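You operate a simulated robot arm through the tools that you are given. There is no shell and no other tool. Be economical: measure what you need, move in short steps, check, and stop when the job is done.

Carry out the task below with a simulated two-armed robot. There is one attempt and no reset: what you move stays moved.

Task
Check the torque wrench at the value on the torque card.
Fine: zero the tester first, click the wrench once it is set, then turn the collar back to 2.
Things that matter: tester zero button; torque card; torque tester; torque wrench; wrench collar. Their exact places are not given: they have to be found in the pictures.

The check looks at the end state, three seconds after you hand in, the way a careful person would. Anything else that was tipped, shoved, dropped, spilled or broken makes it a failure.

Robot
Two 7-joint arms with fingered hands on one trunk, on a base that drives. Base frame: it is fixed to the floor where the robot stands at the start and does not move with it; the origin is under the middle of the robot, x ahead of it, y to its left, z up. Units: m, degrees, N and s.
The left shoulder is at the start at [0.06, 0.177, 0.975], the right one opposite. Places, roughly: tester zero button [0.7, -0.1, 1.1]; torque tester [0.6, -0.1, 1]; torque wrench [0.8, -0.3, 1]; wrench collar [0.9, -0.3, 1]. Payload 4 kg a hand.
The TCP of each hand is the grasp point between the finger pads, 0.037 m short of the fingertips. In the tool frame z runs along the fingers and y along their closing line. Largest opening 0.124 m; the body of the gripper starts 0.043 m behind the TCP. The gripper is a hand of 3 fingers: y runs from the thumb to the fingers, the wrist lies at [-0.015, -0.108, -0.202] in the tool frame.
Orientation is told as [roll, pitch, yaw] about the base's x, y, z axes, in that order, counted from this pose: with the fingers straight down and the wrist toward the robot, the tool's x, y and z point along [0, 1, 0], [1, 0, 0] and [0, 0, -1] of the base frame.

Tools
- The arms move only by the tool servo_tool. It takes "left_plan", "right_plan" or both (then of equal length, played together; a hand with none holds still); each is a list of rows, each an object (a shift or turn left out is 0) with "translation": the shift along the tool's x, y, z in m, a list of three; "delta_rot": the turn, a rotation vector about the tool's x, y, z in degrees, a list of three. In form: [{"translation": [tx, ty, tz], "delta_rot": [wx, wy, wz]}, ...]. A call has 1 to 20 rows; each row is the pose to reach, as a shift and turn from the pose commanded when the call began, along the tool's axes at that moment. Each row takes 0.2 s and may step no farther than 0.05 m and 8.6 degrees from the row before; otherwise, the whole call is refused. Where a pose cannot be reached the arm comes as near as it can. A force on the tool above 40 N (or 10 N above the force at the start of the call, whichever is more), or a blocked arm, ends the call early, and 0.2 s more pass. In this call time passes only in rows, and 0.2 s behind the last. It gives the time, the measured TCP pose, the force on the tool (base axes), the opening and the grip force at its end, in the units of the frame above (readings bear some noise), with the torque about the TCP (base axes, N m) and any sound that the robot's microphone picked up.
- Cameras (640 x 400 px; columns grow to the right, rows downward): "scene" is now at [0.0537, -0.0178, 1.6281]; the picture's right is [-0.19, -0.98, 0.00], its down [-0.64, 0.13, -0.76] and it looks along [0.74, -0.15, -0.65] (base axes); focal length 269 px, centre (320, 200). "left" rides on the left gripper at [-0.064, -0.076, -0.136] in its tool frame; the picture's right is [-0.84, -0.26, 0.48], its down [0.48, -0.76, 0.43] and it looks along [0.26, 0.60, 0.76] (tool axes); focal length 256 px, centre (320, 200). "right" rides on the right gripper at [0.064, -0.076, -0.137] in its tool frame; the picture's right is [-0.84, 0.26, -0.48], its down [-0.48, -0.76, 0.43] and it looks along [-0.26, 0.60, 0.76] (tool axes); focal length 256 px, centre (320, 200).
- camera(camera): a new picture of that camera. The clock stands still meanwhile.
- lift_body(by): slides the trunk up (or, below 0, down) by that many m; the arms and the scene camera ride with it, the base frame stays. It gives what a move gives, with no picture.
- base_move(legs): drives the robot by 1 to 6 legs, each [ahead, left, turn to the left] in m, m and degrees, along the robot's own axes; the way and the turn of a leg run together, so that a leg with both is an arc; at most 1.5 m and 180 degrees a leg. The arms and the cameras ride along, it lands a little off, and it stops where it bumps. It gives what a move gives.
- set_fingers(index, middle, thumb_bend, thumb_turn, hand): sets how far each is bent, from 0 (flat) to 1 (curled in); at 0.3 the hand is open as for a grip, at 0.7 the pads meet at the TCP. One left out holds its place. A second passes; each finger stops where it meets its share of the squeeze, and holds until it gets a number again. It is the only way to open and close the hand. It gives what a move gives, with no picture; readings hold the bend of each and the force on the fingers (four entries, about 0 where the hand has none), thumb and palm. thumb_turn goes from beside the hand (0) to across from the fingers (1), as for a grip.
- turn_head(pan, tilt): turns the head with the scene camera to pan (to the left, within 86 degrees either way) and tilt (down, from -29 to 69), counted from straight ahead of the robot. It gives what a move gives.
- probe_pixels(camera, pixels): there is no depth. For up to 12 entries [column, row, z] of the newest picture of that camera ("zoom" is the newest enlarged one), the place [x, y] in the base frame at which the ray of that pixel passes the height z, good to about 0.002 m. The clock stands still meanwhile.
- enlarge(camera, box): a new picture of the part [left, top, right, bottom] of that camera's present view, enlarged. The clock stands still meanwhile.
- finish_job(): hands the job in; it is judged then, once.

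Keep the steps short. Do not move on a guess: measure, check each grasp and each placing, and mend mistakes. In all there are 80 turns and 70 pictures (those below and enlarged ones count). Leave the grippers open and the arms clear of the work at the hand-in unless told otherwise, and finish with a single line.

The tools are called after "Emit:" by a JSON object that holds its "api" and its "payload". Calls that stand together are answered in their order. servo_tool: Moves the arms, as the interface text tells. Its arguments: {"type":"object","properties":{"left_plan":{"type":"array"},"right_plan":{"type":"array"}},"required":[]} The other tools are called the same way: lift_body (by) slides the trunk up or down; set_fingers (index, middle, thumb_bend, thumb_turn, hand) moves the fingers one by one; base_move (legs) drives the base; turn_head (pan, tilt) turns the head that bears the scene camera; camera (camera) takes a picture; probe_pixels (camera, pixels) gives the place at which the rays of pixels pass given heights; enlarge (camera, box) takes an enlarged picture of a part of a camera's view; finish_job () hands the job in.

At the start:

```text
time: 0.0
left_position: [0.5842, 0.1294, 1.2872]
left_tcp_rot: [0.0, 0.0, -0.1]
left_contact_force: [0.0, -0.2, 0.1]
left_moment: [-0.03, 0.0, -0.02]
left_width: 0.1235
left_grip_force: 0.1
left_shape: jaw
left_bend: [0.3, 0.3, 0.3, 0.98]
left_finger forces: [0.1, 0.1, 0.0, 0.2, 0.0, 0.0]
right_position: [0.4825, -0.3948, 1.3283]
right_tcp_rot: [0.1, 0.0, 0.1]
right_contact_force: [-0.5, 0.5, 0.0]
right_moment: [-0.02, -0.01, -0.01]
right_width: 0.1238
right_grip_force: 0.1
right_shape: jaw
right_bend: [0.3, 0.3, 0.3, 0.98]
right_finger forces: [0.0, 0.0, 0.0, 0.1, 0.1, 0.0]
trunk travel left (down, up): [-0.5, 0.09]
robot x, y, heading: [0.0017, -0.0024, -0.1]
head pan, tilt: [-11.2, 40.9]
```

scene: 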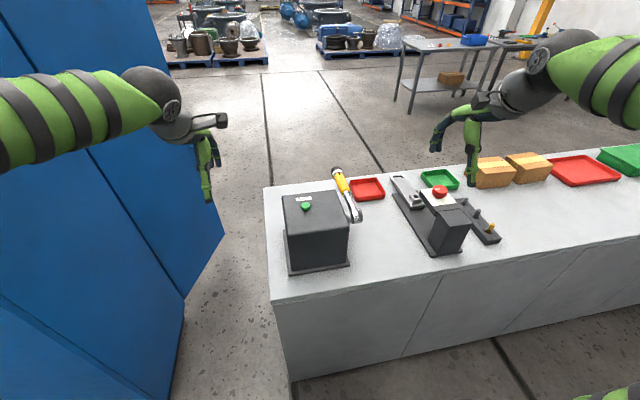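
right: 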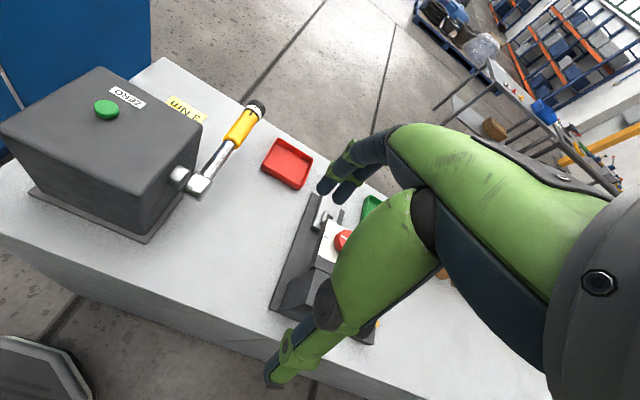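
left: 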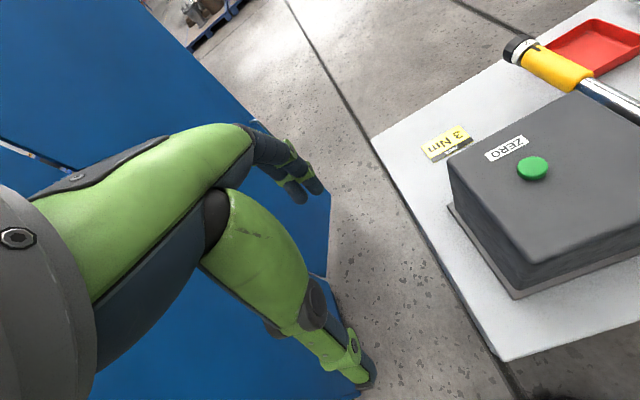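

I see the tester (dark box with green ZERO button), the wrench on its right side and a yellow card "3 Nm". I'll enlarge for details.

Emit:
{"api": "enlarge", "payload": {"camera": "left", "box": [400, 20, 640, 200]}}

Emit:
{"api": "enlarge", "payload": {"camera": "right", "box": [80, 60, 320, 220]}}

Emit:
{"api": "enlarge", "payload": {"camera": "scene", "box": [260, 150, 420, 280]}}

```text
2.22 times, centred on (520, 110) of left
```

zoom: 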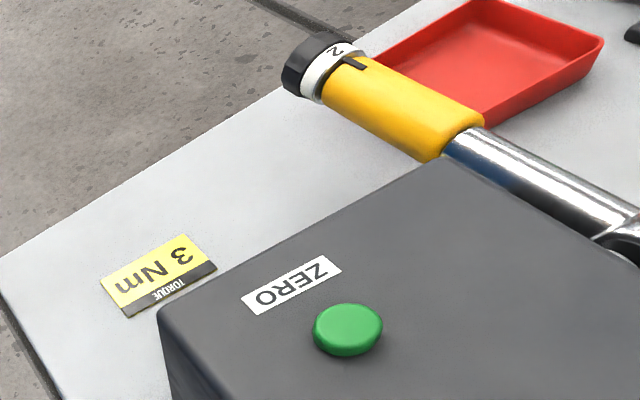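

```text
2.50 times, centred on (200, 140) of right
```

zoom: 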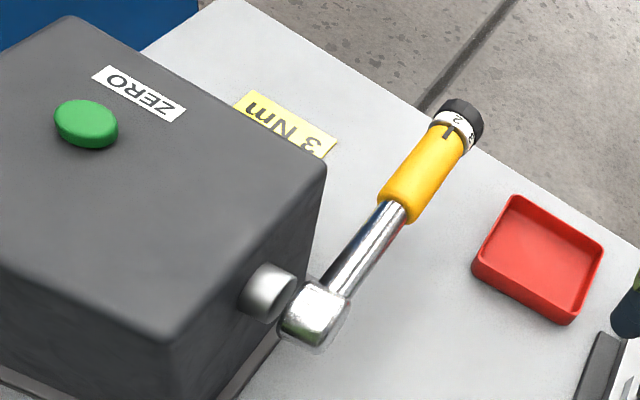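

```text
3.08 times, centred on (340, 215) of scene
```

zoom: 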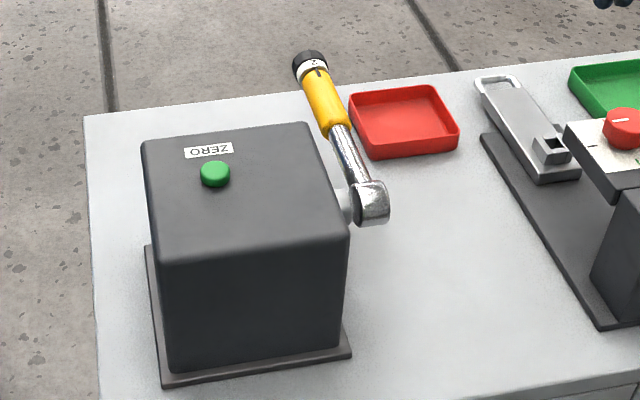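

Card says 3 Nm; collar now reads 2. I'll triangulate the button, collar and socket from several cameras.

Emit:
{"api": "probe_pixels", "payload": {"camera": "scene", "pixels": [[306, 205, 1.05], [306, 205, 1.1], [306, 205, 1.15], [338, 172, 0.95], [338, 172, 1.0], [338, 172, 1.05], [353, 199, 0.95], [353, 199, 1.0], [353, 199, 1.05], [268, 188, 0.9], [288, 268, 0.9]]}}

Emit:
{"api": "probe_pixels", "payload": {"camera": "right", "pixels": [[106, 107, 1.05], [106, 107, 1.1], [106, 107, 1.15], [255, 110, 0.95], [255, 110, 1.0], [255, 110, 1.05], [199, 184, 0.95], [199, 184, 1.0], [199, 184, 1.05], [162, 58, 0.9], [147, 242, 0.9]]}}

Emit:
{"api": "probe_pixels", "payload": {"camera": "left", "pixels": [[532, 167, 1.05], [532, 167, 1.1], [532, 167, 1.15], [520, 49, 0.95], [520, 49, 1.0], [520, 49, 1.05], [372, 138, 0.9], [505, 360, 0.9], [515, 298, 0.9], [449, 205, 0.9]]}}

```text
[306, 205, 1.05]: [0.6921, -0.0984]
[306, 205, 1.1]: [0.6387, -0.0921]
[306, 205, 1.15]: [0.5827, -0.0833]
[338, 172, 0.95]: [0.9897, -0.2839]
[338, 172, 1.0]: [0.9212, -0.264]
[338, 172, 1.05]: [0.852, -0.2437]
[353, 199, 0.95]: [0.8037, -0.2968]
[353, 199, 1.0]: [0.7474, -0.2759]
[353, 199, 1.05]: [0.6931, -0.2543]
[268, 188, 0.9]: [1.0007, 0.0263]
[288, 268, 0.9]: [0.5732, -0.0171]
```

```text
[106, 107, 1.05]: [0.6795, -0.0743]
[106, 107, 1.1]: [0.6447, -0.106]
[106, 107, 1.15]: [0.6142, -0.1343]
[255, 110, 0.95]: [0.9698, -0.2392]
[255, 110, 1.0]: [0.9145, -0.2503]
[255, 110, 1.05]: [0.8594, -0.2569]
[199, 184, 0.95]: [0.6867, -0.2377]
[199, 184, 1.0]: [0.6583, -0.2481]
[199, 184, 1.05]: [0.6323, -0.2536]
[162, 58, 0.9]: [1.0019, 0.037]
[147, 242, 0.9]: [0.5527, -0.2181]
```

```text
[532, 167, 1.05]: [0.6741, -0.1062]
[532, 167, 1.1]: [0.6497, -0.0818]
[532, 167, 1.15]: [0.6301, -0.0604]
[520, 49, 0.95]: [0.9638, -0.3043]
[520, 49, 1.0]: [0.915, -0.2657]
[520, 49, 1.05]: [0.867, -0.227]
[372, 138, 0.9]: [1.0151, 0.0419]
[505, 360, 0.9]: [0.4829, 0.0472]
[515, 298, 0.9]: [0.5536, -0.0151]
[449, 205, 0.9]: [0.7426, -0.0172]
```

Triangulated: button ≈ [0.659, -0.093, 1.08], collar ≈ [0.895, -0.254, 1.02], table 0.90. Close the left hand's fingers to make a press tip and bring it above the button.

Emit:
{"api": "set_fingers", "payload": {"hand": "left", "index": 0.7, "middle": 0.7, "thumb_bend": 0.65}}

Emit:
{"api": "servo_tool", "payload": {"left_plan": [{"translation": [-0.037, 0.0125, 0]}, {"translation": [-0.074, 0.025, 0]}, {"translation": [-0.111, 0.0375, 0]}, {"translation": [-0.148, 0.05, 0]}, {"translation": [-0.185, 0.0625, 0]}, {"translation": [-0.222, 0.075, 0]}, {"translation": [-0.222, 0.075, 0.045]}, {"translation": [-0.222, 0.075, 0.09]}, {"translation": [-0.222, 0.075, 0.127]}, {"translation": [-0.222, 0.075, 0.127]}]}}

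Emit:
{"api": "camera", "payload": {"camera": "left"}}

Emit:
{"api": "camera", "payload": {"camera": "scene"}}

```text
time: 1.0
left_position: [0.5845, 0.1284, 1.2858]
left_tcp_rot: [0.0, -0.1, 0.0]
left_contact_force: [0.2, 0.2, 0.2]
left_moment: [0.0, 0.0, -0.01]
left_width: 0.0089
left_grip_force: 0.0
left_shape: fingers
left_bend: [0.7, 0.7, 0.65, 0.98]
left_finger forces: [0.0, 0.0, 0.0, 0.0, 0.1, 0.0]
right_position: [0.4821, -0.3956, 1.3276]
right_tcp_rot: [0.0, -0.1, 0.0]
right_contact_force: [-1.0, -0.1, 0.2]
right_moment: [-0.01, 0.0, -0.01]
right_width: 0.1236
right_grip_force: 0.0
right_shape: jaw
right_bend: [0.3, 0.3, 0.3, 0.98]
right_finger forces: [0.1, 0.0, 0.0, 0.0, 0.1, 0.1]
trunk travel left (down, up): [-0.5, 0.09]
robot x, y, heading: [0.0007, 0.001, -0.1]
head pan, tilt: [-11.2, 40.9]
```

```text
time: 3.2
left_position: [0.6621, -0.0936, 1.1627]
left_tcp_rot: [-0.1, 0.0, 0.0]
left_contact_force: [-0.6, 0.5, 0.3]
left_moment: [0.01, 0.0, -0.03]
left_width: 0.0086
left_grip_force: 0.0
left_shape: fingers
left_bend: [0.7, 0.7, 0.65, 0.98]
left_finger forces: [0.0, 0.1, 0.1, 0.0, 0.0, 0.0]
right_position: [0.4831, -0.3946, 1.3287]
right_tcp_rot: [0.0, 0.0, -0.1]
right_contact_force: [-0.1, 0.3, 0.4]
right_moment: [-0.03, -0.01, 0.0]
right_width: 0.1237
right_grip_force: 0.1
right_shape: jaw
right_bend: [0.3, 0.3, 0.3, 0.98]
right_finger forces: [0.0, 0.0, 0.0, 0.0, 0.1, 0.1]
trunk travel left (down, up): [-0.5, 0.09]
robot x, y, heading: [0.0013, 0.0004, -0.1]
head pan, tilt: [-11.2, 40.9]
```

```text
63 pictures are left
```

left: 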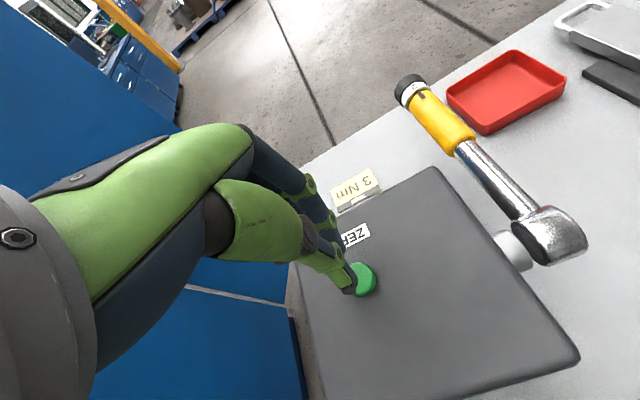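

```text
62 pictures are left
```

scene: 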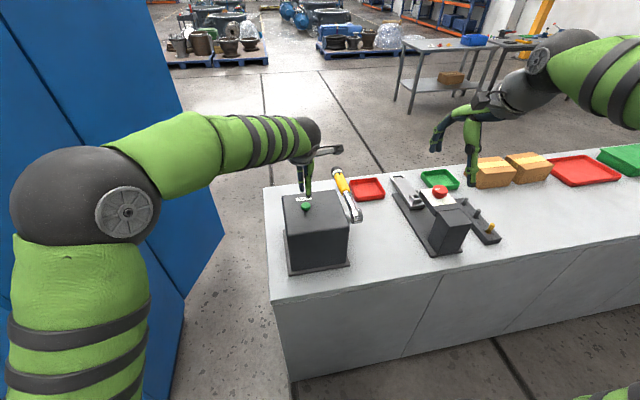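

The fingers are above the button. Probe again from this view to refine button, collar and head.

Emit:
{"api": "probe_pixels", "payload": {"camera": "left", "pixels": [[363, 278, 1.07], [363, 278, 1.08], [363, 278, 1.09], [414, 93, 1.01], [414, 93, 1.03], [463, 145, 1.0], [463, 145, 1.04], [545, 215, 0.98], [545, 215, 1.02], [545, 215, 1.06]]}}

Emit:
{"api": "enlarge", "payload": {"camera": "left", "box": [280, 200, 440, 320]}}

```text
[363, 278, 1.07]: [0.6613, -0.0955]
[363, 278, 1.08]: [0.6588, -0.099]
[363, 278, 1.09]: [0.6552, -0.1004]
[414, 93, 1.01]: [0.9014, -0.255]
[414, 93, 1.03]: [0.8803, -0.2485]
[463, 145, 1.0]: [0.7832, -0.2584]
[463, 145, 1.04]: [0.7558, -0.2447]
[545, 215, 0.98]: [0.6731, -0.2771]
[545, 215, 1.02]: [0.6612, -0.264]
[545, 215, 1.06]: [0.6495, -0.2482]
```

```text
3.33 times, centred on (360, 260) of left
```

zoom: 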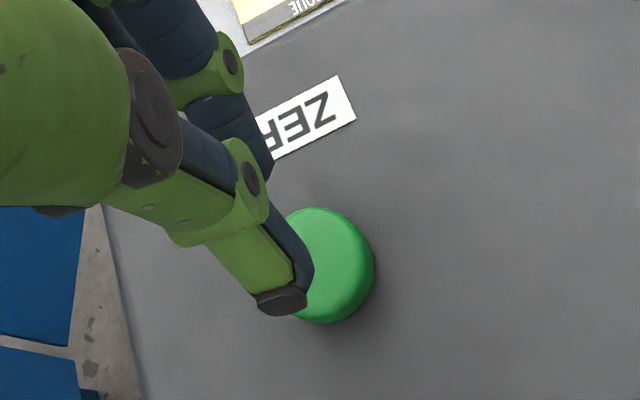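

Descend to just above the button, then in small steps.

Emit:
{"api": "servo_tool", "payload": {"left_plan": [{"translation": [-0.003, 0, 0.02]}, {"translation": [-0.003, 0, 0.035]}, {"translation": [-0.003, 0, 0.04]}, {"translation": [-0.003, 0, 0.04]}]}}

Emit:
{"api": "enlarge", "payload": {"camera": "left", "box": [280, 200, 440, 320]}}

```text
time: 4.2
left_position: [0.6601, -0.0949, 1.1198]
left_tcp_rot: [0.1, 0.0, 0.0]
left_contact_force: [0.0, 0.0, -0.2]
left_moment: [0.0, 0.01, -0.02]
left_width: 0.0087
left_grip_force: 0.1
left_shape: fingers
left_bend: [0.7, 0.7, 0.65, 0.98]
left_finger forces: [0.1, 0.1, 0.0, 0.0, 0.1, 0.1]
right_position: [0.4827, -0.3942, 1.3275]
right_tcp_rot: [0.0, 0.0, -0.1]
right_contact_force: [0.3, 0.0, 0.4]
right_moment: [-0.02, -0.02, 0.04]
right_width: 0.1236
right_grip_force: 0.2
right_shape: jaw
right_bend: [0.3, 0.3, 0.3, 0.98]
right_finger forces: [0.1, 0.1, 0.1, 0.0, 0.0, 0.0]
trunk travel left (down, up): [-0.5, 0.09]
robot x, y, heading: [0.0005, 0.0026, 0.1]
head pan, tilt: [-11.2, 40.9]
```

```text
3.33 times, centred on (360, 260) of left
```

zoom: 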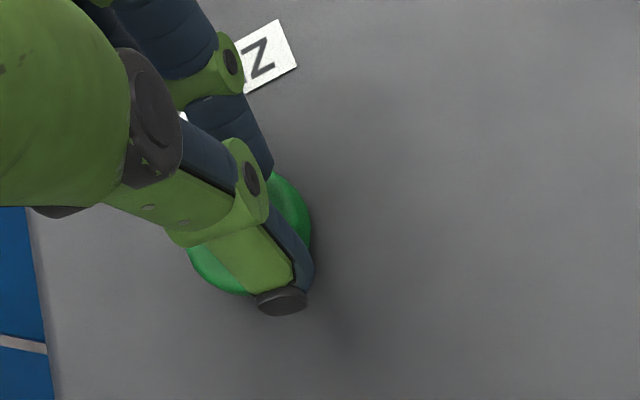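

Descend in 3 mm steps with force watching.

Emit:
{"api": "servo_tool", "payload": {"left_plan": [{"translation": [0, 0, 0.002]}, {"translation": [0, 0, 0.004]}, {"translation": [0, 0, 0.006]}]}}

Emit:
{"api": "enlarge", "payload": {"camera": "left", "box": [280, 200, 440, 320]}}

Emit:
{"api": "enlarge", "payload": {"camera": "scene", "box": [270, 160, 350, 220]}}

Emit:
{"api": "enlarge", "payload": {"camera": "right", "box": [20, 40, 180, 160]}}

```text
time: 5.0
left_position: [0.6588, -0.095, 1.1136]
left_tcp_rot: [0.0, 0.0, 0.0]
left_contact_force: [-0.1, -0.7, 1.5]
left_moment: [0.0, 0.03, -0.02]
left_width: 0.0087
left_grip_force: 1.0
left_shape: fingers
left_bend: [0.7, 0.7, 0.65, 0.98]
left_finger forces: [0.0, 0.0, 0.1, 0.0, 1.5, 0.0]
right_position: [0.4823, -0.3949, 1.3273]
right_tcp_rot: [0.0, 0.1, 0.1]
right_contact_force: [0.6, 0.2, 0.5]
right_moment: [0.02, -0.01, 0.05]
right_width: 0.1235
right_grip_force: 0.0
right_shape: jaw
right_bend: [0.3, 0.3, 0.3, 0.98]
right_finger forces: [0.0, 0.1, 0.0, 0.0, 0.1, 0.0]
trunk travel left (down, up): [-0.5, 0.09]
robot x, y, heading: [0.0006, -0.0009, 0.0]
head pan, tilt: [-11.2, 40.9]
```

```text
3.33 times, centred on (360, 260) of left
```

zoom: 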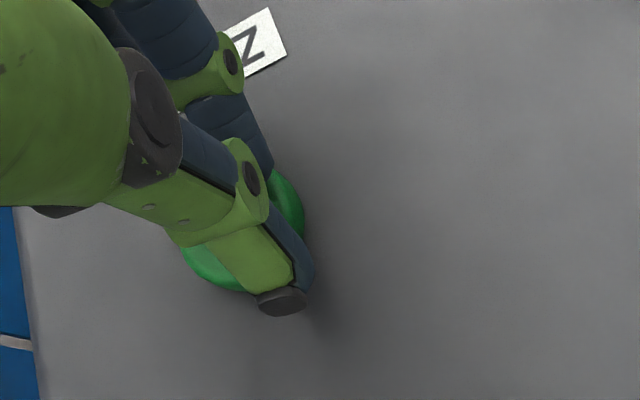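

```text
6.67 times, centred on (310, 190) of scene
```

zoom: 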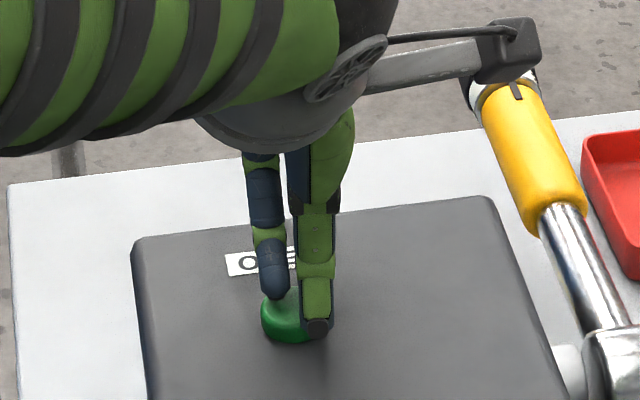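

```text
3.33 times, centred on (100, 100) of right
```

zoom: 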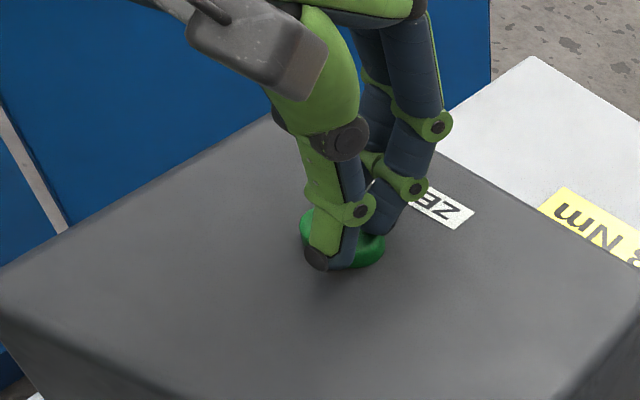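

The thumb touches the button near its edge (1.5 N). Lift slightly, shift 6 mm left and 6 mm forward, and press further.

Emit:
{"api": "servo_tool", "payload": {"left_plan": [{"translation": [0, 0, -0.006]}, {"translation": [0.005, 0.006, -0.006]}, {"translation": [0.005, 0.006, 0.0]}, {"translation": [0.005, 0.006, 0.002]}, {"translation": [0.005, 0.006, 0.004]}, {"translation": [0.005, 0.006, 0.004]}]}}

Emit:
{"api": "enlarge", "payload": {"camera": "right", "box": [20, 40, 180, 160]}}

```text
time: 6.4
left_position: [0.6647, -0.0919, 1.1129]
left_tcp_rot: [-0.1, -0.2, -0.1]
left_contact_force: [-0.1, 0.6, 7.9]
left_moment: [0.04, 0.15, 0.03]
left_width: 0.0094
left_grip_force: 4.7
left_shape: fingers
left_bend: [0.7, 0.7, 0.65, 0.98]
left_finger forces: [0.0, 0.1, 0.0, 0.0, 8.6, 0.0]
right_position: [0.4822, -0.3954, 1.3281]
right_tcp_rot: [0.1, 0.0, 0.0]
right_contact_force: [-0.1, 0.0, -0.5]
right_moment: [0.0, 0.0, -0.01]
right_width: 0.1238
right_grip_force: 0.1
right_shape: jaw
right_bend: [0.3, 0.3, 0.3, 0.98]
right_finger forces: [0.0, 0.0, 0.1, 0.0, 0.1, 0.1]
trunk travel left (down, up): [-0.5, 0.09]
robot x, y, heading: [-0.0003, 0.0003, -0.1]
head pan, tilt: [-11.2, 40.9]
heard: click
```

```text
3.33 times, centred on (100, 100) of right
```

zoom: 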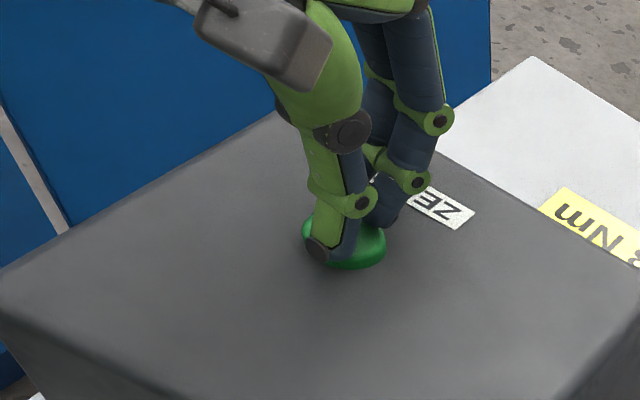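

Click heard: zeroed. Lift the left hand away, back to its start place, and look at the collar closely.

Emit:
{"api": "servo_tool", "payload": {"left_plan": [{"translation": [0, 0, -0.04]}, {"translation": [0, 0, -0.09]}, {"translation": [0, 0, -0.14]}, {"translation": [0.04, -0.02, -0.16]}, {"translation": [0.085, -0.04, -0.17]}, {"translation": [0.13, -0.06, -0.17]}, {"translation": [0.175, -0.08, -0.17]}, {"translation": [0.22, -0.1, -0.17]}, {"translation": [0.26, -0.12, -0.17]}]}}

Emit:
{"api": "enlarge", "payload": {"camera": "right", "box": [210, 80, 290, 130]}}

Emit:
{"api": "enlarge", "payload": {"camera": "scene", "box": [310, 155, 374, 230]}}

```text
refused: row 5 steps farther than a row can; nothing moved
```

```text
8.00 times, centred on (250, 105) of right
```

zoom: 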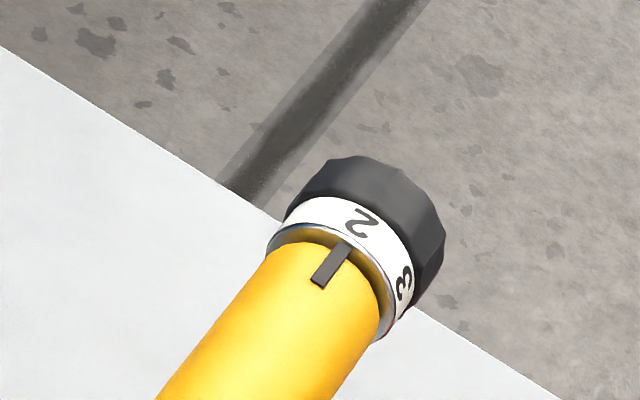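

```text
5.33 times, centred on (342, 192) of scene
```

zoom: 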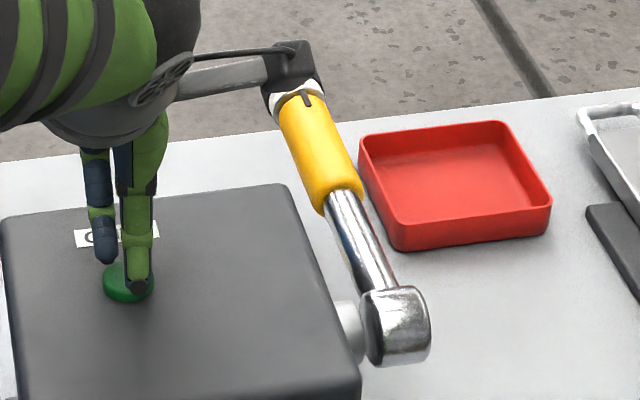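

Rows too big; retry with smaller steps. The 3 is on the collar's right (-y) side, so that side must turn up to the mark.

Emit:
{"api": "servo_tool", "payload": {"left_plan": [{"translation": [0, 0, -0.04]}, {"translation": [0, 0, -0.085]}, {"translation": [0, 0, -0.13]}, {"translation": [0.03, -0.01, -0.16]}, {"translation": [0.07, -0.025, -0.17]}, {"translation": [0.11, -0.04, -0.17]}, {"translation": [0.15, -0.055, -0.17]}, {"translation": [0.19, -0.07, -0.17]}, {"translation": [0.23, -0.085, -0.17]}, {"translation": [0.265, -0.1, -0.17]}]}}

Emit:
{"api": "set_fingers", "payload": {"hand": "left", "index": 0.3, "middle": 0.3, "thumb_bend": 0.3}}

Emit:
{"api": "enlarge", "payload": {"camera": "scene", "box": [310, 155, 390, 235]}}

```text
time: 8.6
left_position: [0.5672, 0.1788, 1.2782]
left_tcp_rot: [0.1, 0.0, -0.2]
left_contact_force: [0.4, 0.7, 0.1]
left_moment: [0.01, -0.01, -0.01]
left_width: 0.0086
left_grip_force: 0.0
left_shape: fingers
left_bend: [0.7, 0.7, 0.65, 0.98]
left_finger forces: [0.0, 0.0, 0.0, 0.0, 0.0, 0.0]
right_position: [0.4818, -0.3937, 1.3291]
right_tcp_rot: [-0.1, 0.0, -0.1]
right_contact_force: [-0.1, -0.6, 0.1]
right_moment: [0.01, -0.01, 0.02]
right_width: 0.1235
right_grip_force: 0.0
right_shape: jaw
right_bend: [0.3, 0.3, 0.3, 0.98]
right_finger forces: [0.0, 0.1, 0.1, 0.0, 0.0, 0.0]
trunk travel left (down, up): [-0.5, 0.09]
robot x, y, heading: [-0.0012, -0.0005, 0.1]
head pan, tilt: [-11.2, 40.9]
```

```text
time: 9.6
left_position: [0.5677, 0.1771, 1.277]
left_tcp_rot: [0.0, 0.0, 0.1]
left_contact_force: [0.5, -0.1, 1.3]
left_moment: [-0.01, 0.02, 0.01]
left_width: 0.1231
left_grip_force: 0.0
left_shape: fingers
left_bend: [0.3, 0.3, 0.3, 0.98]
left_finger forces: [0.1, 0.0, 0.0, 0.0, 0.0, 0.1]
right_position: [0.4828, -0.394, 1.3286]
right_tcp_rot: [0.0, 0.0, 0.0]
right_contact_force: [0.3, 0.1, 0.7]
right_moment: [-0.05, -0.02, 0.0]
right_width: 0.1235
right_grip_force: 0.0
right_shape: jaw
right_bend: [0.3, 0.3, 0.3, 0.98]
right_finger forces: [0.0, 0.0, 0.1, 0.0, 0.0, 0.1]
trunk travel left (down, up): [-0.5, 0.09]
robot x, y, heading: [0.0002, -0.0022, -0.1]
head pan, tilt: [-11.2, 40.9]
```

```text
5.00 times, centred on (350, 195) of scene
```

zoom: 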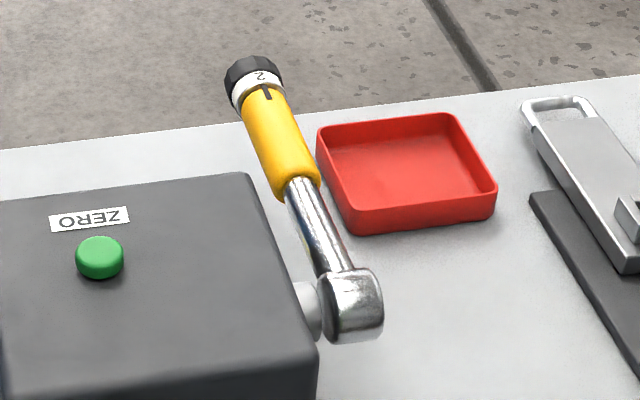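

Probe the mark ends and the yellow/steel joint to get the handle axis.

Emit:
{"api": "probe_pixels", "payload": {"camera": "scene", "pixels": [[338.4, 172, 1.02], [338.4, 172, 1.04], [339.8, 174.8, 1.02], [339.8, 174.8, 1.04], [346, 192.4, 1.0], [346, 192.4, 1.03], [337, 169.6, 1.0], [337, 169.6, 1.03], [357, 211, 0.98], [357, 211, 1.02]]}}

Emit:
{"api": "camera", "payload": {"camera": "right"}}

Emit:
{"api": "probe_pixels", "payload": {"camera": "right", "pixels": [[253.1, 110.6, 1.02], [253.1, 110.6, 1.04], [250, 115.4, 1.02], [250, 115.4, 1.04], [231, 142, 1.0], [231, 142, 1.03], [256.2, 105.6, 1.0], [256.2, 105.6, 1.03], [199, 184, 0.98], [199, 184, 1.02]]}}

```text
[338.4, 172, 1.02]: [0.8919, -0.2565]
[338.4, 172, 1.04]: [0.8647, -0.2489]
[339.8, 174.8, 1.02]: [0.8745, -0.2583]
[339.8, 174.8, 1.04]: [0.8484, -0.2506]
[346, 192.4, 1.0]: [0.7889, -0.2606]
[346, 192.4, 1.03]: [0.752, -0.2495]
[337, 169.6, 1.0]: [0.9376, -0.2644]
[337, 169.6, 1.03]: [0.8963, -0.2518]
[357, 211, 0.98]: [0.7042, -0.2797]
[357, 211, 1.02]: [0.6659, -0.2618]
```

```text
52 pictures are left
```

right: 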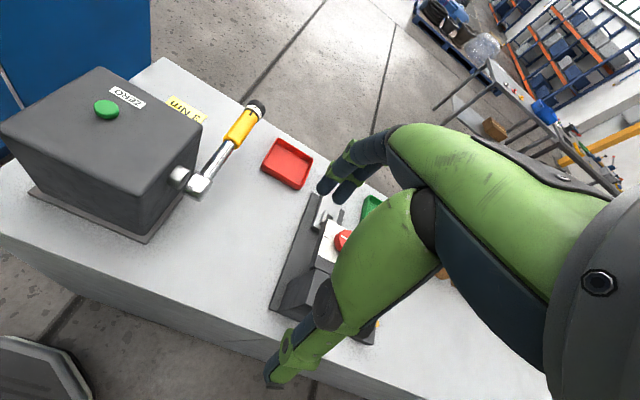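

```text
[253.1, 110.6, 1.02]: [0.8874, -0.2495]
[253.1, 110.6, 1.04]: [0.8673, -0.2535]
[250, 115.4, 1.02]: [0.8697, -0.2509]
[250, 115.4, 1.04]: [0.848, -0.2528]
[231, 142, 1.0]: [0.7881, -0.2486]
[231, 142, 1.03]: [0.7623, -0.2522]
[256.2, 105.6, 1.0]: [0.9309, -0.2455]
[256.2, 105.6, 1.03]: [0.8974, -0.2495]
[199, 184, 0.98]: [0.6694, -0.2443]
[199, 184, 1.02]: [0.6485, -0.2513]
```

Mark top ≈ [0.8755, -0.252, 1.032], so the handle axis lies along x at y ≈ -0.252, z ≈ 1.015, collar x ≈ 0.876–0.91. With the hand turned to grip across it, this is likely out of reach, so I check clearance of bench front and cabinet for driving a little ahead.

Emit:
{"api": "turn_head", "payload": {"pan": 0, "tilt": 65}}

Emit:
{"api": "camera", "payload": {"camera": "scene"}}

Emit:
{"api": "probe_pixels", "payload": {"camera": "left", "pixels": [[505, 360, 0.9]]}}

```text
time: 10.5
left_position: [0.567, 0.1782, 1.2791]
left_tcp_rot: [0.0, 0.0, 0.0]
left_contact_force: [-0.3, 0.1, -0.1]
left_moment: [0.01, -0.02, -0.02]
left_width: 0.1234
left_grip_force: 0.0
left_shape: fingers
left_bend: [0.3, 0.3, 0.3, 0.98]
left_finger forces: [0.1, 0.0, 0.1, 0.0, 0.1, 0.0]
right_position: [0.4831, -0.395, 1.3273]
right_tcp_rot: [0.0, 0.1, 0.1]
right_contact_force: [-0.3, -0.8, -0.6]
right_moment: [-0.03, 0.01, -0.03]
right_width: 0.1237
right_grip_force: 0.0
right_shape: jaw
right_bend: [0.3, 0.3, 0.3, 0.98]
right_finger forces: [0.1, 0.0, 0.0, 0.1, 0.0, 0.0]
trunk travel left (down, up): [-0.5, 0.09]
robot x, y, heading: [0.0035, -0.004, -0.0]
head pan, tilt: [0.0, 65.0]
```

```text
51 pictures are left
```

scene: 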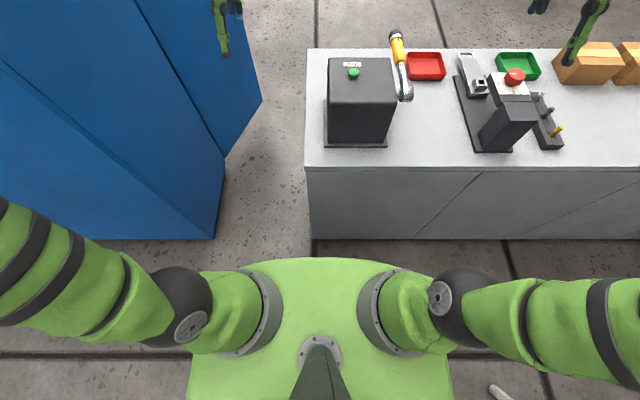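

```text
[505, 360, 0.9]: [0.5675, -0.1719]
```

Probe bench front and cabinet corner.

Emit:
{"api": "probe_pixels", "payload": {"camera": "scene", "pixels": [[450, 168, 0.9], [450, 238, 0.0], [213, 238, 0.0], [224, 155, 0.9], [224, 155, 0.0], [262, 100, 0.0], [320, 258, 0.9], [320, 258, 0.3], [320, 258, 1.1], [390, 145, 0.91], [400, 32, 1.03]]}}

```text
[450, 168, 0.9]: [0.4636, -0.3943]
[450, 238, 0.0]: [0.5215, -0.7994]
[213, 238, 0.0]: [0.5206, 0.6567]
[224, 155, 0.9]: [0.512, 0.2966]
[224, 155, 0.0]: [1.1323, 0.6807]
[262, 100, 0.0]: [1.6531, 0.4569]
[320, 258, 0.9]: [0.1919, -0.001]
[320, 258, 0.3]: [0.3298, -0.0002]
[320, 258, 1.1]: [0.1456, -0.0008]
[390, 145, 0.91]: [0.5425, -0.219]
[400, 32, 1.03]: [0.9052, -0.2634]
```

Bench front ≈ x 0.50; robot front ≤ 0.33. Drive 0.12 ahead and 0.10 right: safe.

Emit:
{"api": "base_move", "payload": {"legs": [[0.12, -0.1, 0]]}}

Emit:
{"api": "turn_head", "payload": {"pan": -10, "tilt": 45}}

Emit:
{"api": "camera", "payload": {"camera": "scene"}}

```text
time: 11.9
left_position: [0.6881, 0.0757, 1.2772]
left_tcp_rot: [0.0, 0.0, 0.0]
left_contact_force: [0.2, -0.5, 0.7]
left_moment: [0.02, 0.01, -0.01]
left_width: 0.1233
left_grip_force: 0.1
left_shape: fingers
left_bend: [0.3, 0.3, 0.3, 0.98]
left_finger forces: [0.1, 0.0, 0.1, 0.0, 0.0, 0.1]
right_position: [0.6041, -0.4979, 1.3272]
right_tcp_rot: [0.0, 0.1, 0.0]
right_contact_force: [0.2, -0.5, 0.2]
right_moment: [-0.01, 0.03, 0.01]
right_width: 0.1237
right_grip_force: 0.1
right_shape: jaw
right_bend: [0.3, 0.3, 0.3, 0.98]
right_finger forces: [0.0, 0.0, 0.0, 0.1, 0.0, 0.1]
trunk travel left (down, up): [-0.5, 0.09]
robot x, y, heading: [0.1194, -0.103, -0.1]
head pan, tilt: [0.0, 65.0]
```

```text
time: 12.7
left_position: [0.6878, 0.0757, 1.2791]
left_tcp_rot: [-0.1, 0.0, -0.1]
left_contact_force: [0.4, 0.2, -0.1]
left_moment: [-0.01, 0.03, -0.01]
left_width: 0.1232
left_grip_force: 0.0
left_shape: fingers
left_bend: [0.3, 0.3, 0.3, 0.98]
left_finger forces: [0.1, 0.1, 0.0, 0.0, 0.1, 0.0]
right_position: [0.6026, -0.4975, 1.3284]
right_tcp_rot: [0.0, 0.0, 0.0]
right_contact_force: [0.6, 0.4, 0.1]
right_moment: [0.03, 0.02, 0.01]
right_width: 0.1235
right_grip_force: 0.0
right_shape: jaw
right_bend: [0.3, 0.3, 0.3, 0.98]
right_finger forces: [0.0, 0.1, 0.1, 0.0, 0.1, 0.0]
trunk travel left (down, up): [-0.5, 0.09]
robot x, y, heading: [0.1206, -0.1037, -0.2]
head pan, tilt: [-10.0, 45.0]
```

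```text
50 pictures are left
```

scene: 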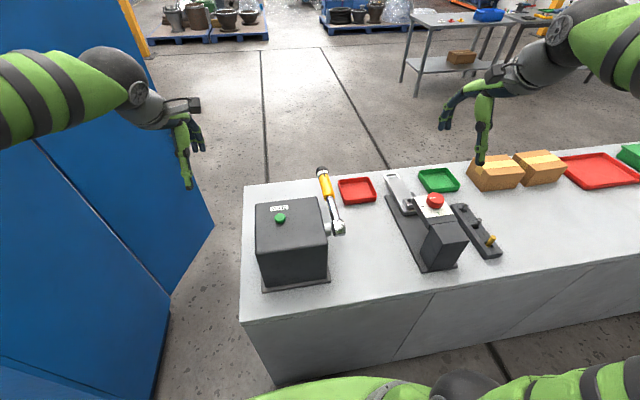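

Yaw the right hand +90° about vertical (−90° about tool z) in place, high above the bench.

Emit:
{"api": "servo_tool", "payload": {"right_plan": [{"delta_rot": [0, 0, -8]}, {"delta_rot": [0, 0, -16]}, {"delta_rot": [0, 0, -24]}, {"delta_rot": [0, 0, -32]}, {"delta_rot": [0, 0, -40]}, {"delta_rot": [0, 0, -48]}, {"delta_rot": [0, 0, -56]}, {"delta_rot": [0, 0, -64]}, {"delta_rot": [0, 0, -72]}, {"delta_rot": [0, 0, -80]}, {"delta_rot": [0, 0, -88]}, {"delta_rot": [0, 0, -90]}]}}

Emit:
{"api": "camera", "payload": {"camera": "right"}}

Emit:
{"api": "camera", "payload": {"camera": "scene"}}

```text
time: 15.3
left_position: [0.6883, 0.0754, 1.2796]
left_tcp_rot: [0.0, 0.1, 0.1]
left_contact_force: [-0.3, 0.6, 0.0]
left_moment: [0.01, -0.01, 0.0]
left_width: 0.1232
left_grip_force: 0.0
left_shape: fingers
left_bend: [0.3, 0.3, 0.3, 0.98]
left_finger forces: [0.0, 0.0, 0.0, 0.0, 0.0, 0.0]
right_position: [0.6024, -0.4971, 1.3269]
right_tcp_rot: [0.0, 0.0, 90.2]
right_contact_force: [0.3, 0.7, 0.3]
right_moment: [0.01, -0.01, -0.01]
right_width: 0.1239
right_grip_force: 0.1
right_shape: jaw
right_bend: [0.3, 0.3, 0.3, 0.98]
right_finger forces: [0.0, 0.0, 0.0, 0.1, 0.0, 0.0]
trunk travel left (down, up): [-0.5, 0.09]
robot x, y, heading: [0.1221, -0.1012, 0.3]
head pan, tilt: [-10.0, 45.0]
```

```text
49 pictures are left
```

right: 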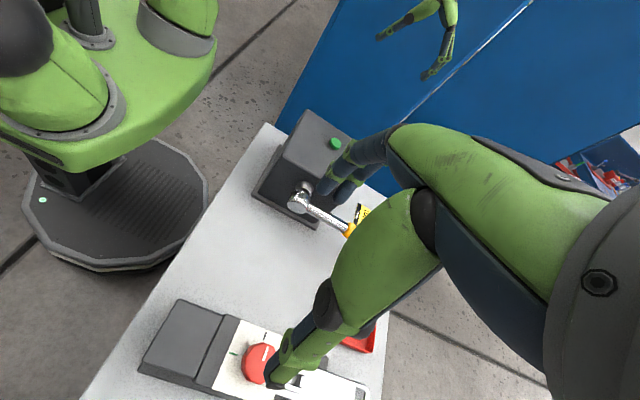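

```text
48 pictures are left
```

scene: 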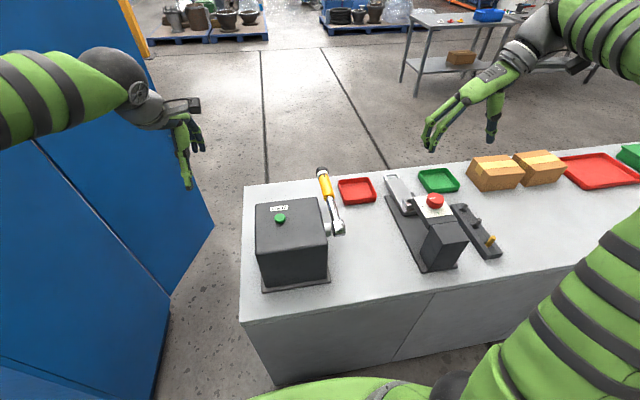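

Look at fingertip layout.

Emit:
{"api": "enlarge", "payload": {"camera": "right", "box": [260, 100, 460, 225]}}

Emit:
{"api": "enlarge", "payload": {"camera": "scene", "box": [400, 50, 560, 150]}}

```text
3.20 times, centred on (360, 162) of right
```

zoom: 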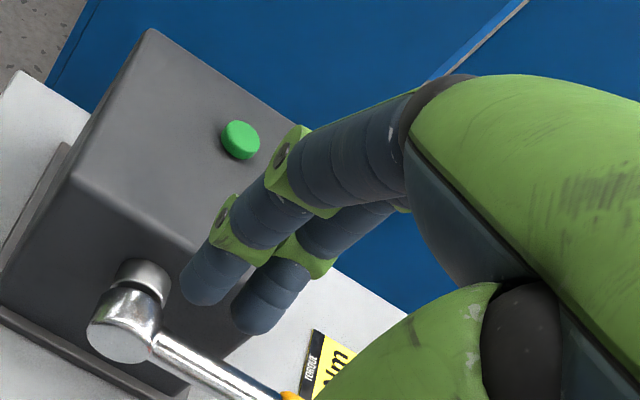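

```text
4.00 times, centred on (480, 100) of scene
```

zoom: 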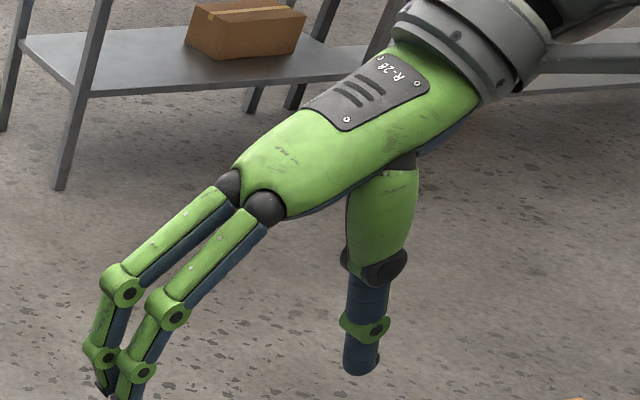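

Take a close left-camera look at the collar for its exact length.

Emit:
{"api": "camera", "payload": {"camera": "left"}}

Emit:
{"api": "enlarge", "payload": {"camera": "scene", "box": [306, 160, 354, 190]}}

```text
45 pictures are left
```

left: 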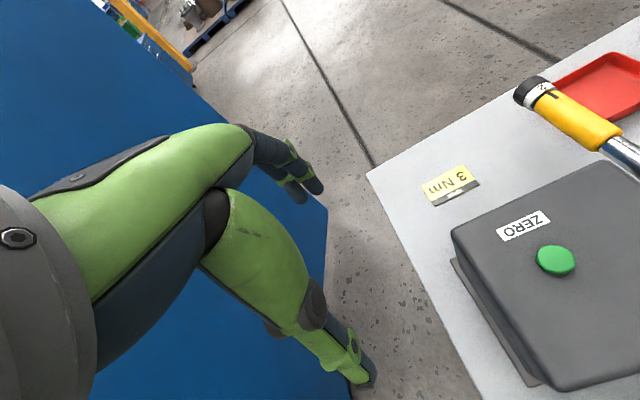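

```text
13.33 times, centred on (330, 175) of scene
```

zoom: 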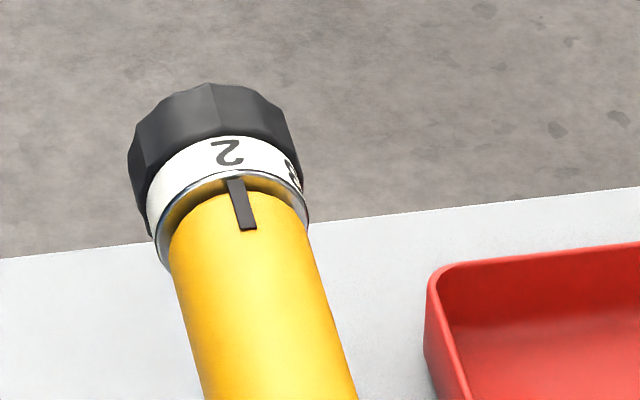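

Emit:
{"api": "enlarge", "payload": {"camera": "left", "box": [500, 60, 596, 120]}}

```text
6.67 times, centred on (548, 90) of left
```

zoom: 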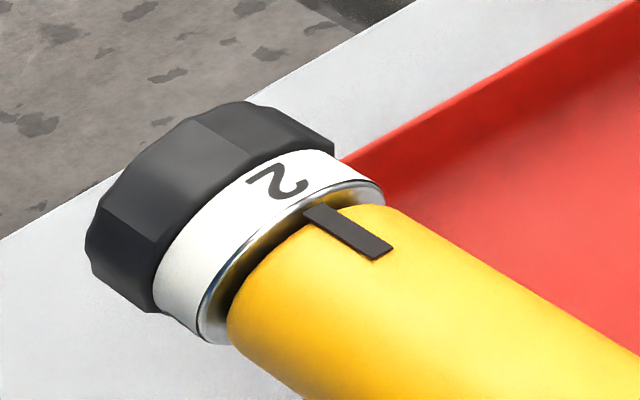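

Emit:
{"api": "probe_pixels", "payload": {"camera": "zoom", "pixels": [[315, 210, 1.032], [380, 255, 1.032], [315, 190, 1.033], [265, 155, 1.033], [215, 112, 1.035], [100, 275, 1.01], [160, 310, 1.0], [230, 343, 1.0]]}}

Emit:
{"api": "enlarge", "payload": {"camera": "scene", "box": [306, 160, 354, 190]}}

Emit:
{"api": "probe_pixels", "payload": {"camera": "zoom", "pixels": [[235, 180, 1.032], [246, 230, 1.032], [231, 172, 1.033], [224, 136, 1.034], [212, 84, 1.036]]}}

```text
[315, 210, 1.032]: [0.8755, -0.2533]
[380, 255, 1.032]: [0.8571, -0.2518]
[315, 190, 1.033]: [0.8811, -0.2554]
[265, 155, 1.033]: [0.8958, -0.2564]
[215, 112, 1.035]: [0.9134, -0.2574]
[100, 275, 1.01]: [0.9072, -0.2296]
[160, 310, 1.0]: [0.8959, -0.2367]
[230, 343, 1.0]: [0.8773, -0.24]
```

```text
13.33 times, centred on (330, 175) of scene
```

zoom: 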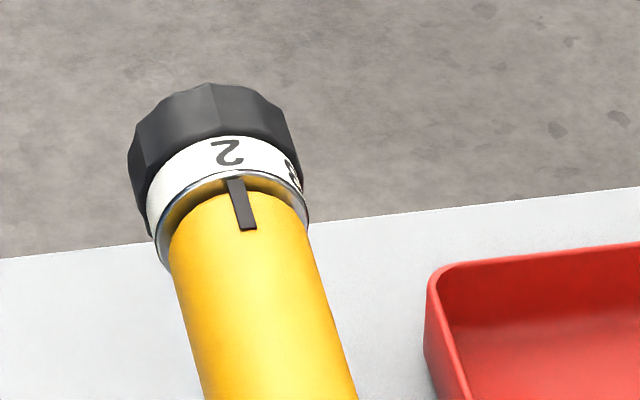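

```text
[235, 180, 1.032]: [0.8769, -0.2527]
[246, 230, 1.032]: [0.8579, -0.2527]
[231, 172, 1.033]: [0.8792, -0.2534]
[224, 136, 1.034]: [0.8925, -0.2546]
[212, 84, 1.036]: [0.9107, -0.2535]
```

Collar: ring x 0.879–0.894, knob 0.894–0.912, axis y −0.2535, z ≈ 1.014. Check the base-to-bench gap with the right camera.

Emit:
{"api": "camera", "payload": {"camera": "right"}}

Emit:
{"api": "probe_pixels", "payload": {"camera": "right", "pixels": [[205, 200, 0.1], [207, 185, 0.1], [205, 200, 0.2], [85, 390, 0.9], [267, 125, 0.9], [215, 85, 0.9], [150, 255, 0.9]]}}

```text
41 pictures are left
```

right: 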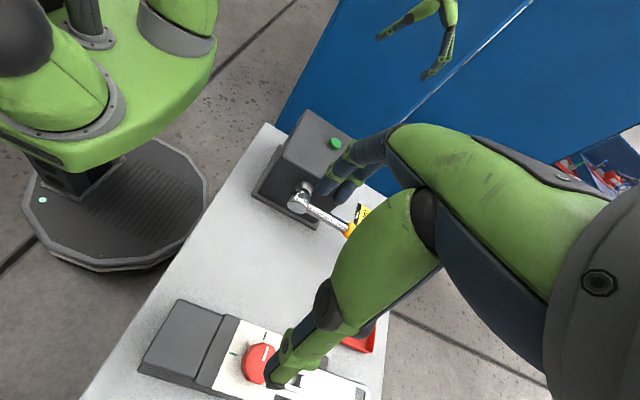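

```text
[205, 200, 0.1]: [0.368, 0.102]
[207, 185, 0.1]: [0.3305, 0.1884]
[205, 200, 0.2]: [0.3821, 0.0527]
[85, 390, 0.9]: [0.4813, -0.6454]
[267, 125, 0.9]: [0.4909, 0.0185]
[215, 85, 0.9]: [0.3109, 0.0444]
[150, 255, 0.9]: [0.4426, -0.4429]
```

Base front ≈ 0.37, bench ≥ 0.48. Drive 0.05 more ahead and raise the trunk 0.05 for reach.

Emit:
{"api": "base_move", "payload": {"legs": [[0.05, 0, 0]]}}

Emit:
{"api": "lift_body", "payload": {"by": 0.05}}

Emit:
{"api": "set_fingers", "payload": {"hand": "right", "index": 0.4, "middle": 0.4, "thumb_bend": 0.4, "thumb_turn": 1}}

```text
time: 16.3
left_position: [0.7257, 0.075, 1.2784]
left_tcp_rot: [0.2, 0.0, 0.0]
left_contact_force: [-0.7, 0.0, 0.6]
left_moment: [0.01, -0.05, 0.01]
left_width: 0.1231
left_grip_force: 0.2
left_shape: fingers
left_bend: [0.3, 0.3, 0.3, 0.98]
left_finger forces: [0.1, 0.0, 0.1, 0.0, 0.1, 0.0]
right_position: [0.6394, -0.4959, 1.3271]
right_tcp_rot: [0.1, 0.0, 90.1]
right_contact_force: [-1.8, -0.3, 1.1]
right_moment: [0.02, -0.06, 0.0]
right_width: 0.1235
right_grip_force: 0.2
right_shape: jaw
right_bend: [0.3, 0.3, 0.3, 0.98]
right_finger forces: [0.0, 0.1, 0.0, 0.0, 0.0, 0.0]
trunk travel left (down, up): [-0.5, 0.09]
robot x, y, heading: [0.1607, -0.1012, 0.1]
head pan, tilt: [-10.0, 45.0]
stopped in leg 1: the robot was blocked; the commanded pose is now the measured one
```

```text
time: 17.2
left_position: [0.7278, 0.076, 1.3272]
left_tcp_rot: [0.1, 0.0, 0.0]
left_contact_force: [1.0, 0.5, 0.4]
left_moment: [0.02, 0.01, -0.01]
left_width: 0.1233
left_grip_force: 0.1
left_shape: fingers
left_bend: [0.3, 0.3, 0.3, 0.98]
left_finger forces: [0.0, 0.1, 0.1, 0.1, 0.2, 0.0]
right_position: [0.6417, -0.4958, 1.3765]
right_tcp_rot: [0.2, 0.0, 90.1]
right_contact_force: [-0.1, 0.7, -0.4]
right_moment: [-0.02, -0.04, -0.02]
right_width: 0.1238
right_grip_force: 0.2
right_shape: jaw
right_bend: [0.3, 0.3, 0.3, 0.98]
right_finger forces: [0.1, 0.1, 0.1, 0.0, 0.0, 0.0]
trunk travel left (down, up): [-0.55, 0.04]
robot x, y, heading: [0.1596, -0.0997, 0.0]
head pan, tilt: [-10.0, 45.0]
```

```text
time: 18.2
left_position: [0.727, 0.076, 1.3271]
left_tcp_rot: [0.0, 0.1, 0.0]
left_contact_force: [-0.2, -0.2, 0.0]
left_moment: [0.01, 0.01, 0.02]
left_width: 0.1234
left_grip_force: 0.1
left_shape: fingers
left_bend: [0.3, 0.3, 0.3, 0.98]
left_finger forces: [0.0, 0.0, 0.0, 0.0, 0.0, 0.1]
right_position: [0.6434, -0.496, 1.3757]
right_tcp_rot: [0.2, 0.0, 90.1]
right_contact_force: [0.0, 0.3, -0.9]
right_moment: [0.02, -0.01, 0.05]
right_width: 0.0935
right_grip_force: 0.0
right_shape: fingers
right_bend: [0.4, 0.4, 0.4, 0.99]
right_finger forces: [0.1, 0.0, 0.1, 0.0, 0.1, 0.0]
trunk travel left (down, up): [-0.55, 0.04]
robot x, y, heading: [0.1616, -0.1008, 0.1]
head pan, tilt: [-10.0, 45.0]
```

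It bumped at 0.16. Back off 1.5 cm and check that nothing moved.

Emit:
{"api": "base_move", "payload": {"legs": [[-0.015, 0, 0]]}}

Emit:
{"api": "camera", "payload": {"camera": "scene"}}

Emit:
{"api": "enlarge", "payload": {"camera": "scene", "box": [290, 170, 354, 210]}}

```text
time: 19.0
left_position: [0.7112, 0.0761, 1.3287]
left_tcp_rot: [0.1, 0.0, 0.0]
left_contact_force: [-0.2, -0.2, 0.3]
left_moment: [-0.01, -0.07, 0.0]
left_width: 0.1232
left_grip_force: 0.0
left_shape: fingers
left_bend: [0.3, 0.3, 0.3, 0.98]
left_finger forces: [0.1, 0.1, 0.0, 0.0, 0.0, 0.0]
right_position: [0.628, -0.495, 1.3767]
right_tcp_rot: [0.2, 0.0, 90.1]
right_contact_force: [-1.2, -0.1, -1.0]
right_moment: [0.0, -0.03, -0.01]
right_width: 0.0935
right_grip_force: 0.0
right_shape: fingers
right_bend: [0.4, 0.4, 0.4, 0.99]
right_finger forces: [0.0, 0.1, 0.0, 0.0, 0.0, 0.0]
trunk travel left (down, up): [-0.55, 0.04]
robot x, y, heading: [0.1476, -0.1, -0.2]
head pan, tilt: [-10.0, 45.0]
```

```text
40 pictures are left
```

scene: 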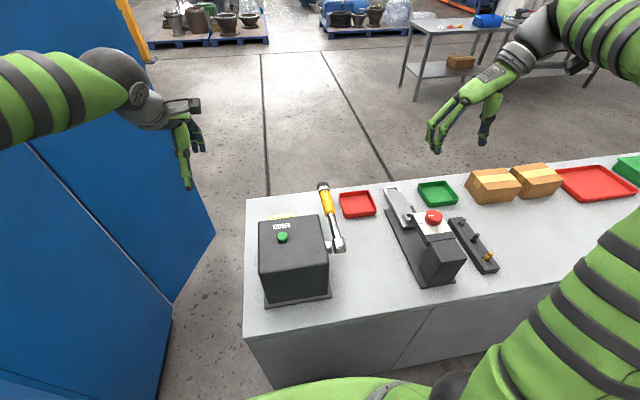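

```text
10.00 times, centred on (322, 190) of scene
```

zoom: 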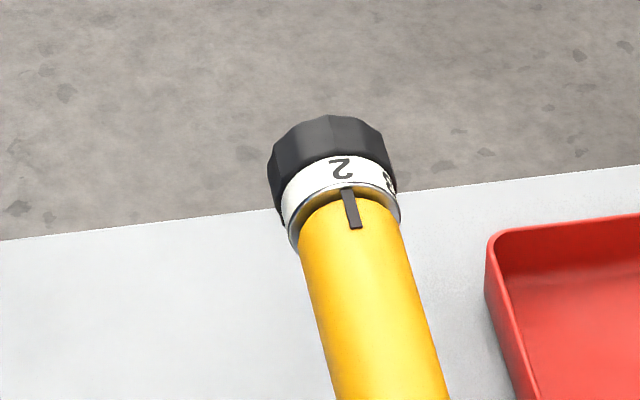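

Emit:
{"api": "probe_pixels", "payload": {"camera": "zoom", "pixels": [[346, 190, 1.032], [355, 228, 1.032], [328, 115, 1.036], [490, 238, 0.93], [530, 400, 0.9]]}}

Emit:
{"api": "servo_tool", "payload": {"right_plan": [{"translation": [-0.03, 0.023, 0], "delta_rot": [-4, 0, 0]}, {"translation": [-0.065, 0.046, 0], "delta_rot": [-8, 0, 0]}, {"translation": [-0.1, 0.069, 0], "delta_rot": [-12, 0, 0]}, {"translation": [-0.135, 0.092, 0], "delta_rot": [-16, 0, 0]}, {"translation": [-0.17, 0.115, 0.02], "delta_rot": [-20, 0, 0]}, {"translation": [-0.205, 0.138, 0.04], "delta_rot": [-25, 0, 0]}, {"translation": [-0.24, 0.161, 0.06], "delta_rot": [-30, 0, 0]}, {"translation": [-0.278, 0.17, 0.08], "delta_rot": [-30, 0, 0]}, {"translation": [-0.278, 0.175, 0.12], "delta_rot": [-30, 0, 0]}, {"translation": [-0.278, 0.18, 0.165], "delta_rot": [-30, 0, 0]}, {"translation": [-0.278, 0.18, 0.21], "delta_rot": [-30, 0, 0]}, {"translation": [-0.278, 0.18, 0.21], "delta_rot": [-30, 0, 0]}]}}

Emit:
{"api": "camera", "payload": {"camera": "scene"}}

Emit:
{"api": "camera", "payload": {"camera": "right"}}

```text
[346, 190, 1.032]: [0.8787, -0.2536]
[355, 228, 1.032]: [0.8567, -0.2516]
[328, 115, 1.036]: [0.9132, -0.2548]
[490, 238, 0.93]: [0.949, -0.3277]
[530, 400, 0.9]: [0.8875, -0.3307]
```

```text
time: 21.6
left_position: [0.7132, 0.0765, 1.3266]
left_tcp_rot: [0.1, 0.2, 0.1]
left_contact_force: [0.0, 0.4, 0.2]
left_moment: [0.0, 0.0, -0.01]
left_width: 0.1232
left_grip_force: 0.1
left_shape: fingers
left_bend: [0.3, 0.3, 0.3, 0.98]
left_finger forces: [0.1, 0.1, 0.0, 0.2, 0.0, 0.0]
right_position: [0.9045, -0.3179, 1.1641]
right_tcp_rot: [0.3, -30.0, 90.0]
right_contact_force: [0.2, 0.1, -0.4]
right_moment: [-0.02, 0.01, 0.0]
right_width: 0.0936
right_grip_force: 0.0
right_shape: fingers
right_bend: [0.4, 0.4, 0.4, 0.99]
right_finger forces: [0.0, 0.1, 0.1, 0.1, 0.0, 0.0]
right hand out of reach, approached as far as the arm can: row 8
trunk travel left (down, up): [-0.55, 0.04]
robot x, y, heading: [0.1453, -0.1001, 0.1]
head pan, tilt: [-10.0, 45.0]
```

```text
38 pictures are left
```

scene: 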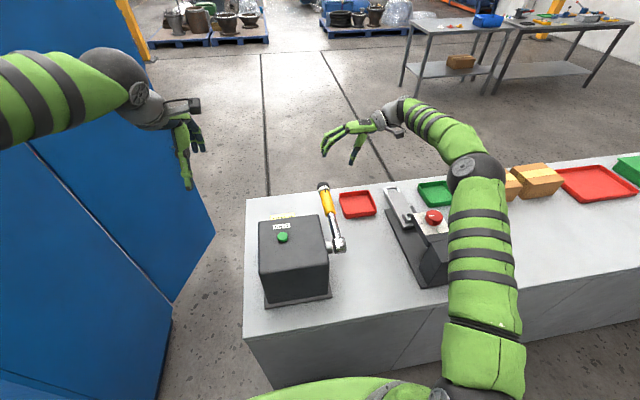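

```text
37 pictures are left
```

right: 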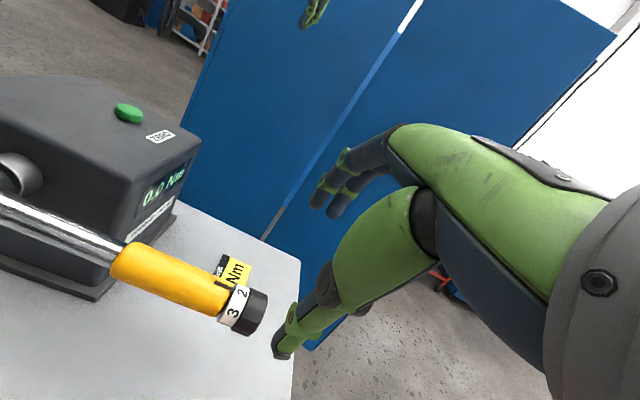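

The tester's display (facing away) shows 0.0 Nm. Enlarge it, its label and the collar scale.

Emit:
{"api": "enlarge", "payload": {"camera": "right", "box": [100, 140, 290, 340]}}

```text
2.00 times, centred on (195, 240) of right
```

zoom: 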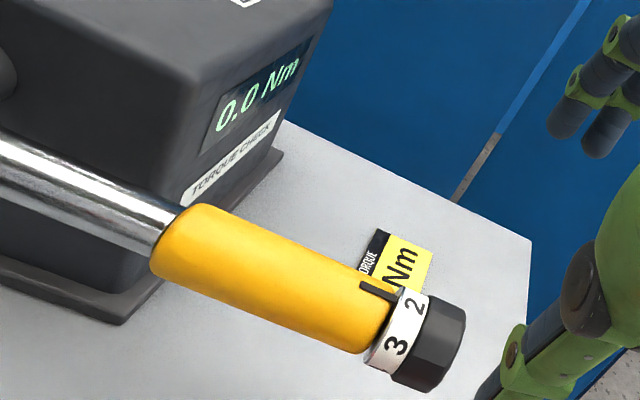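

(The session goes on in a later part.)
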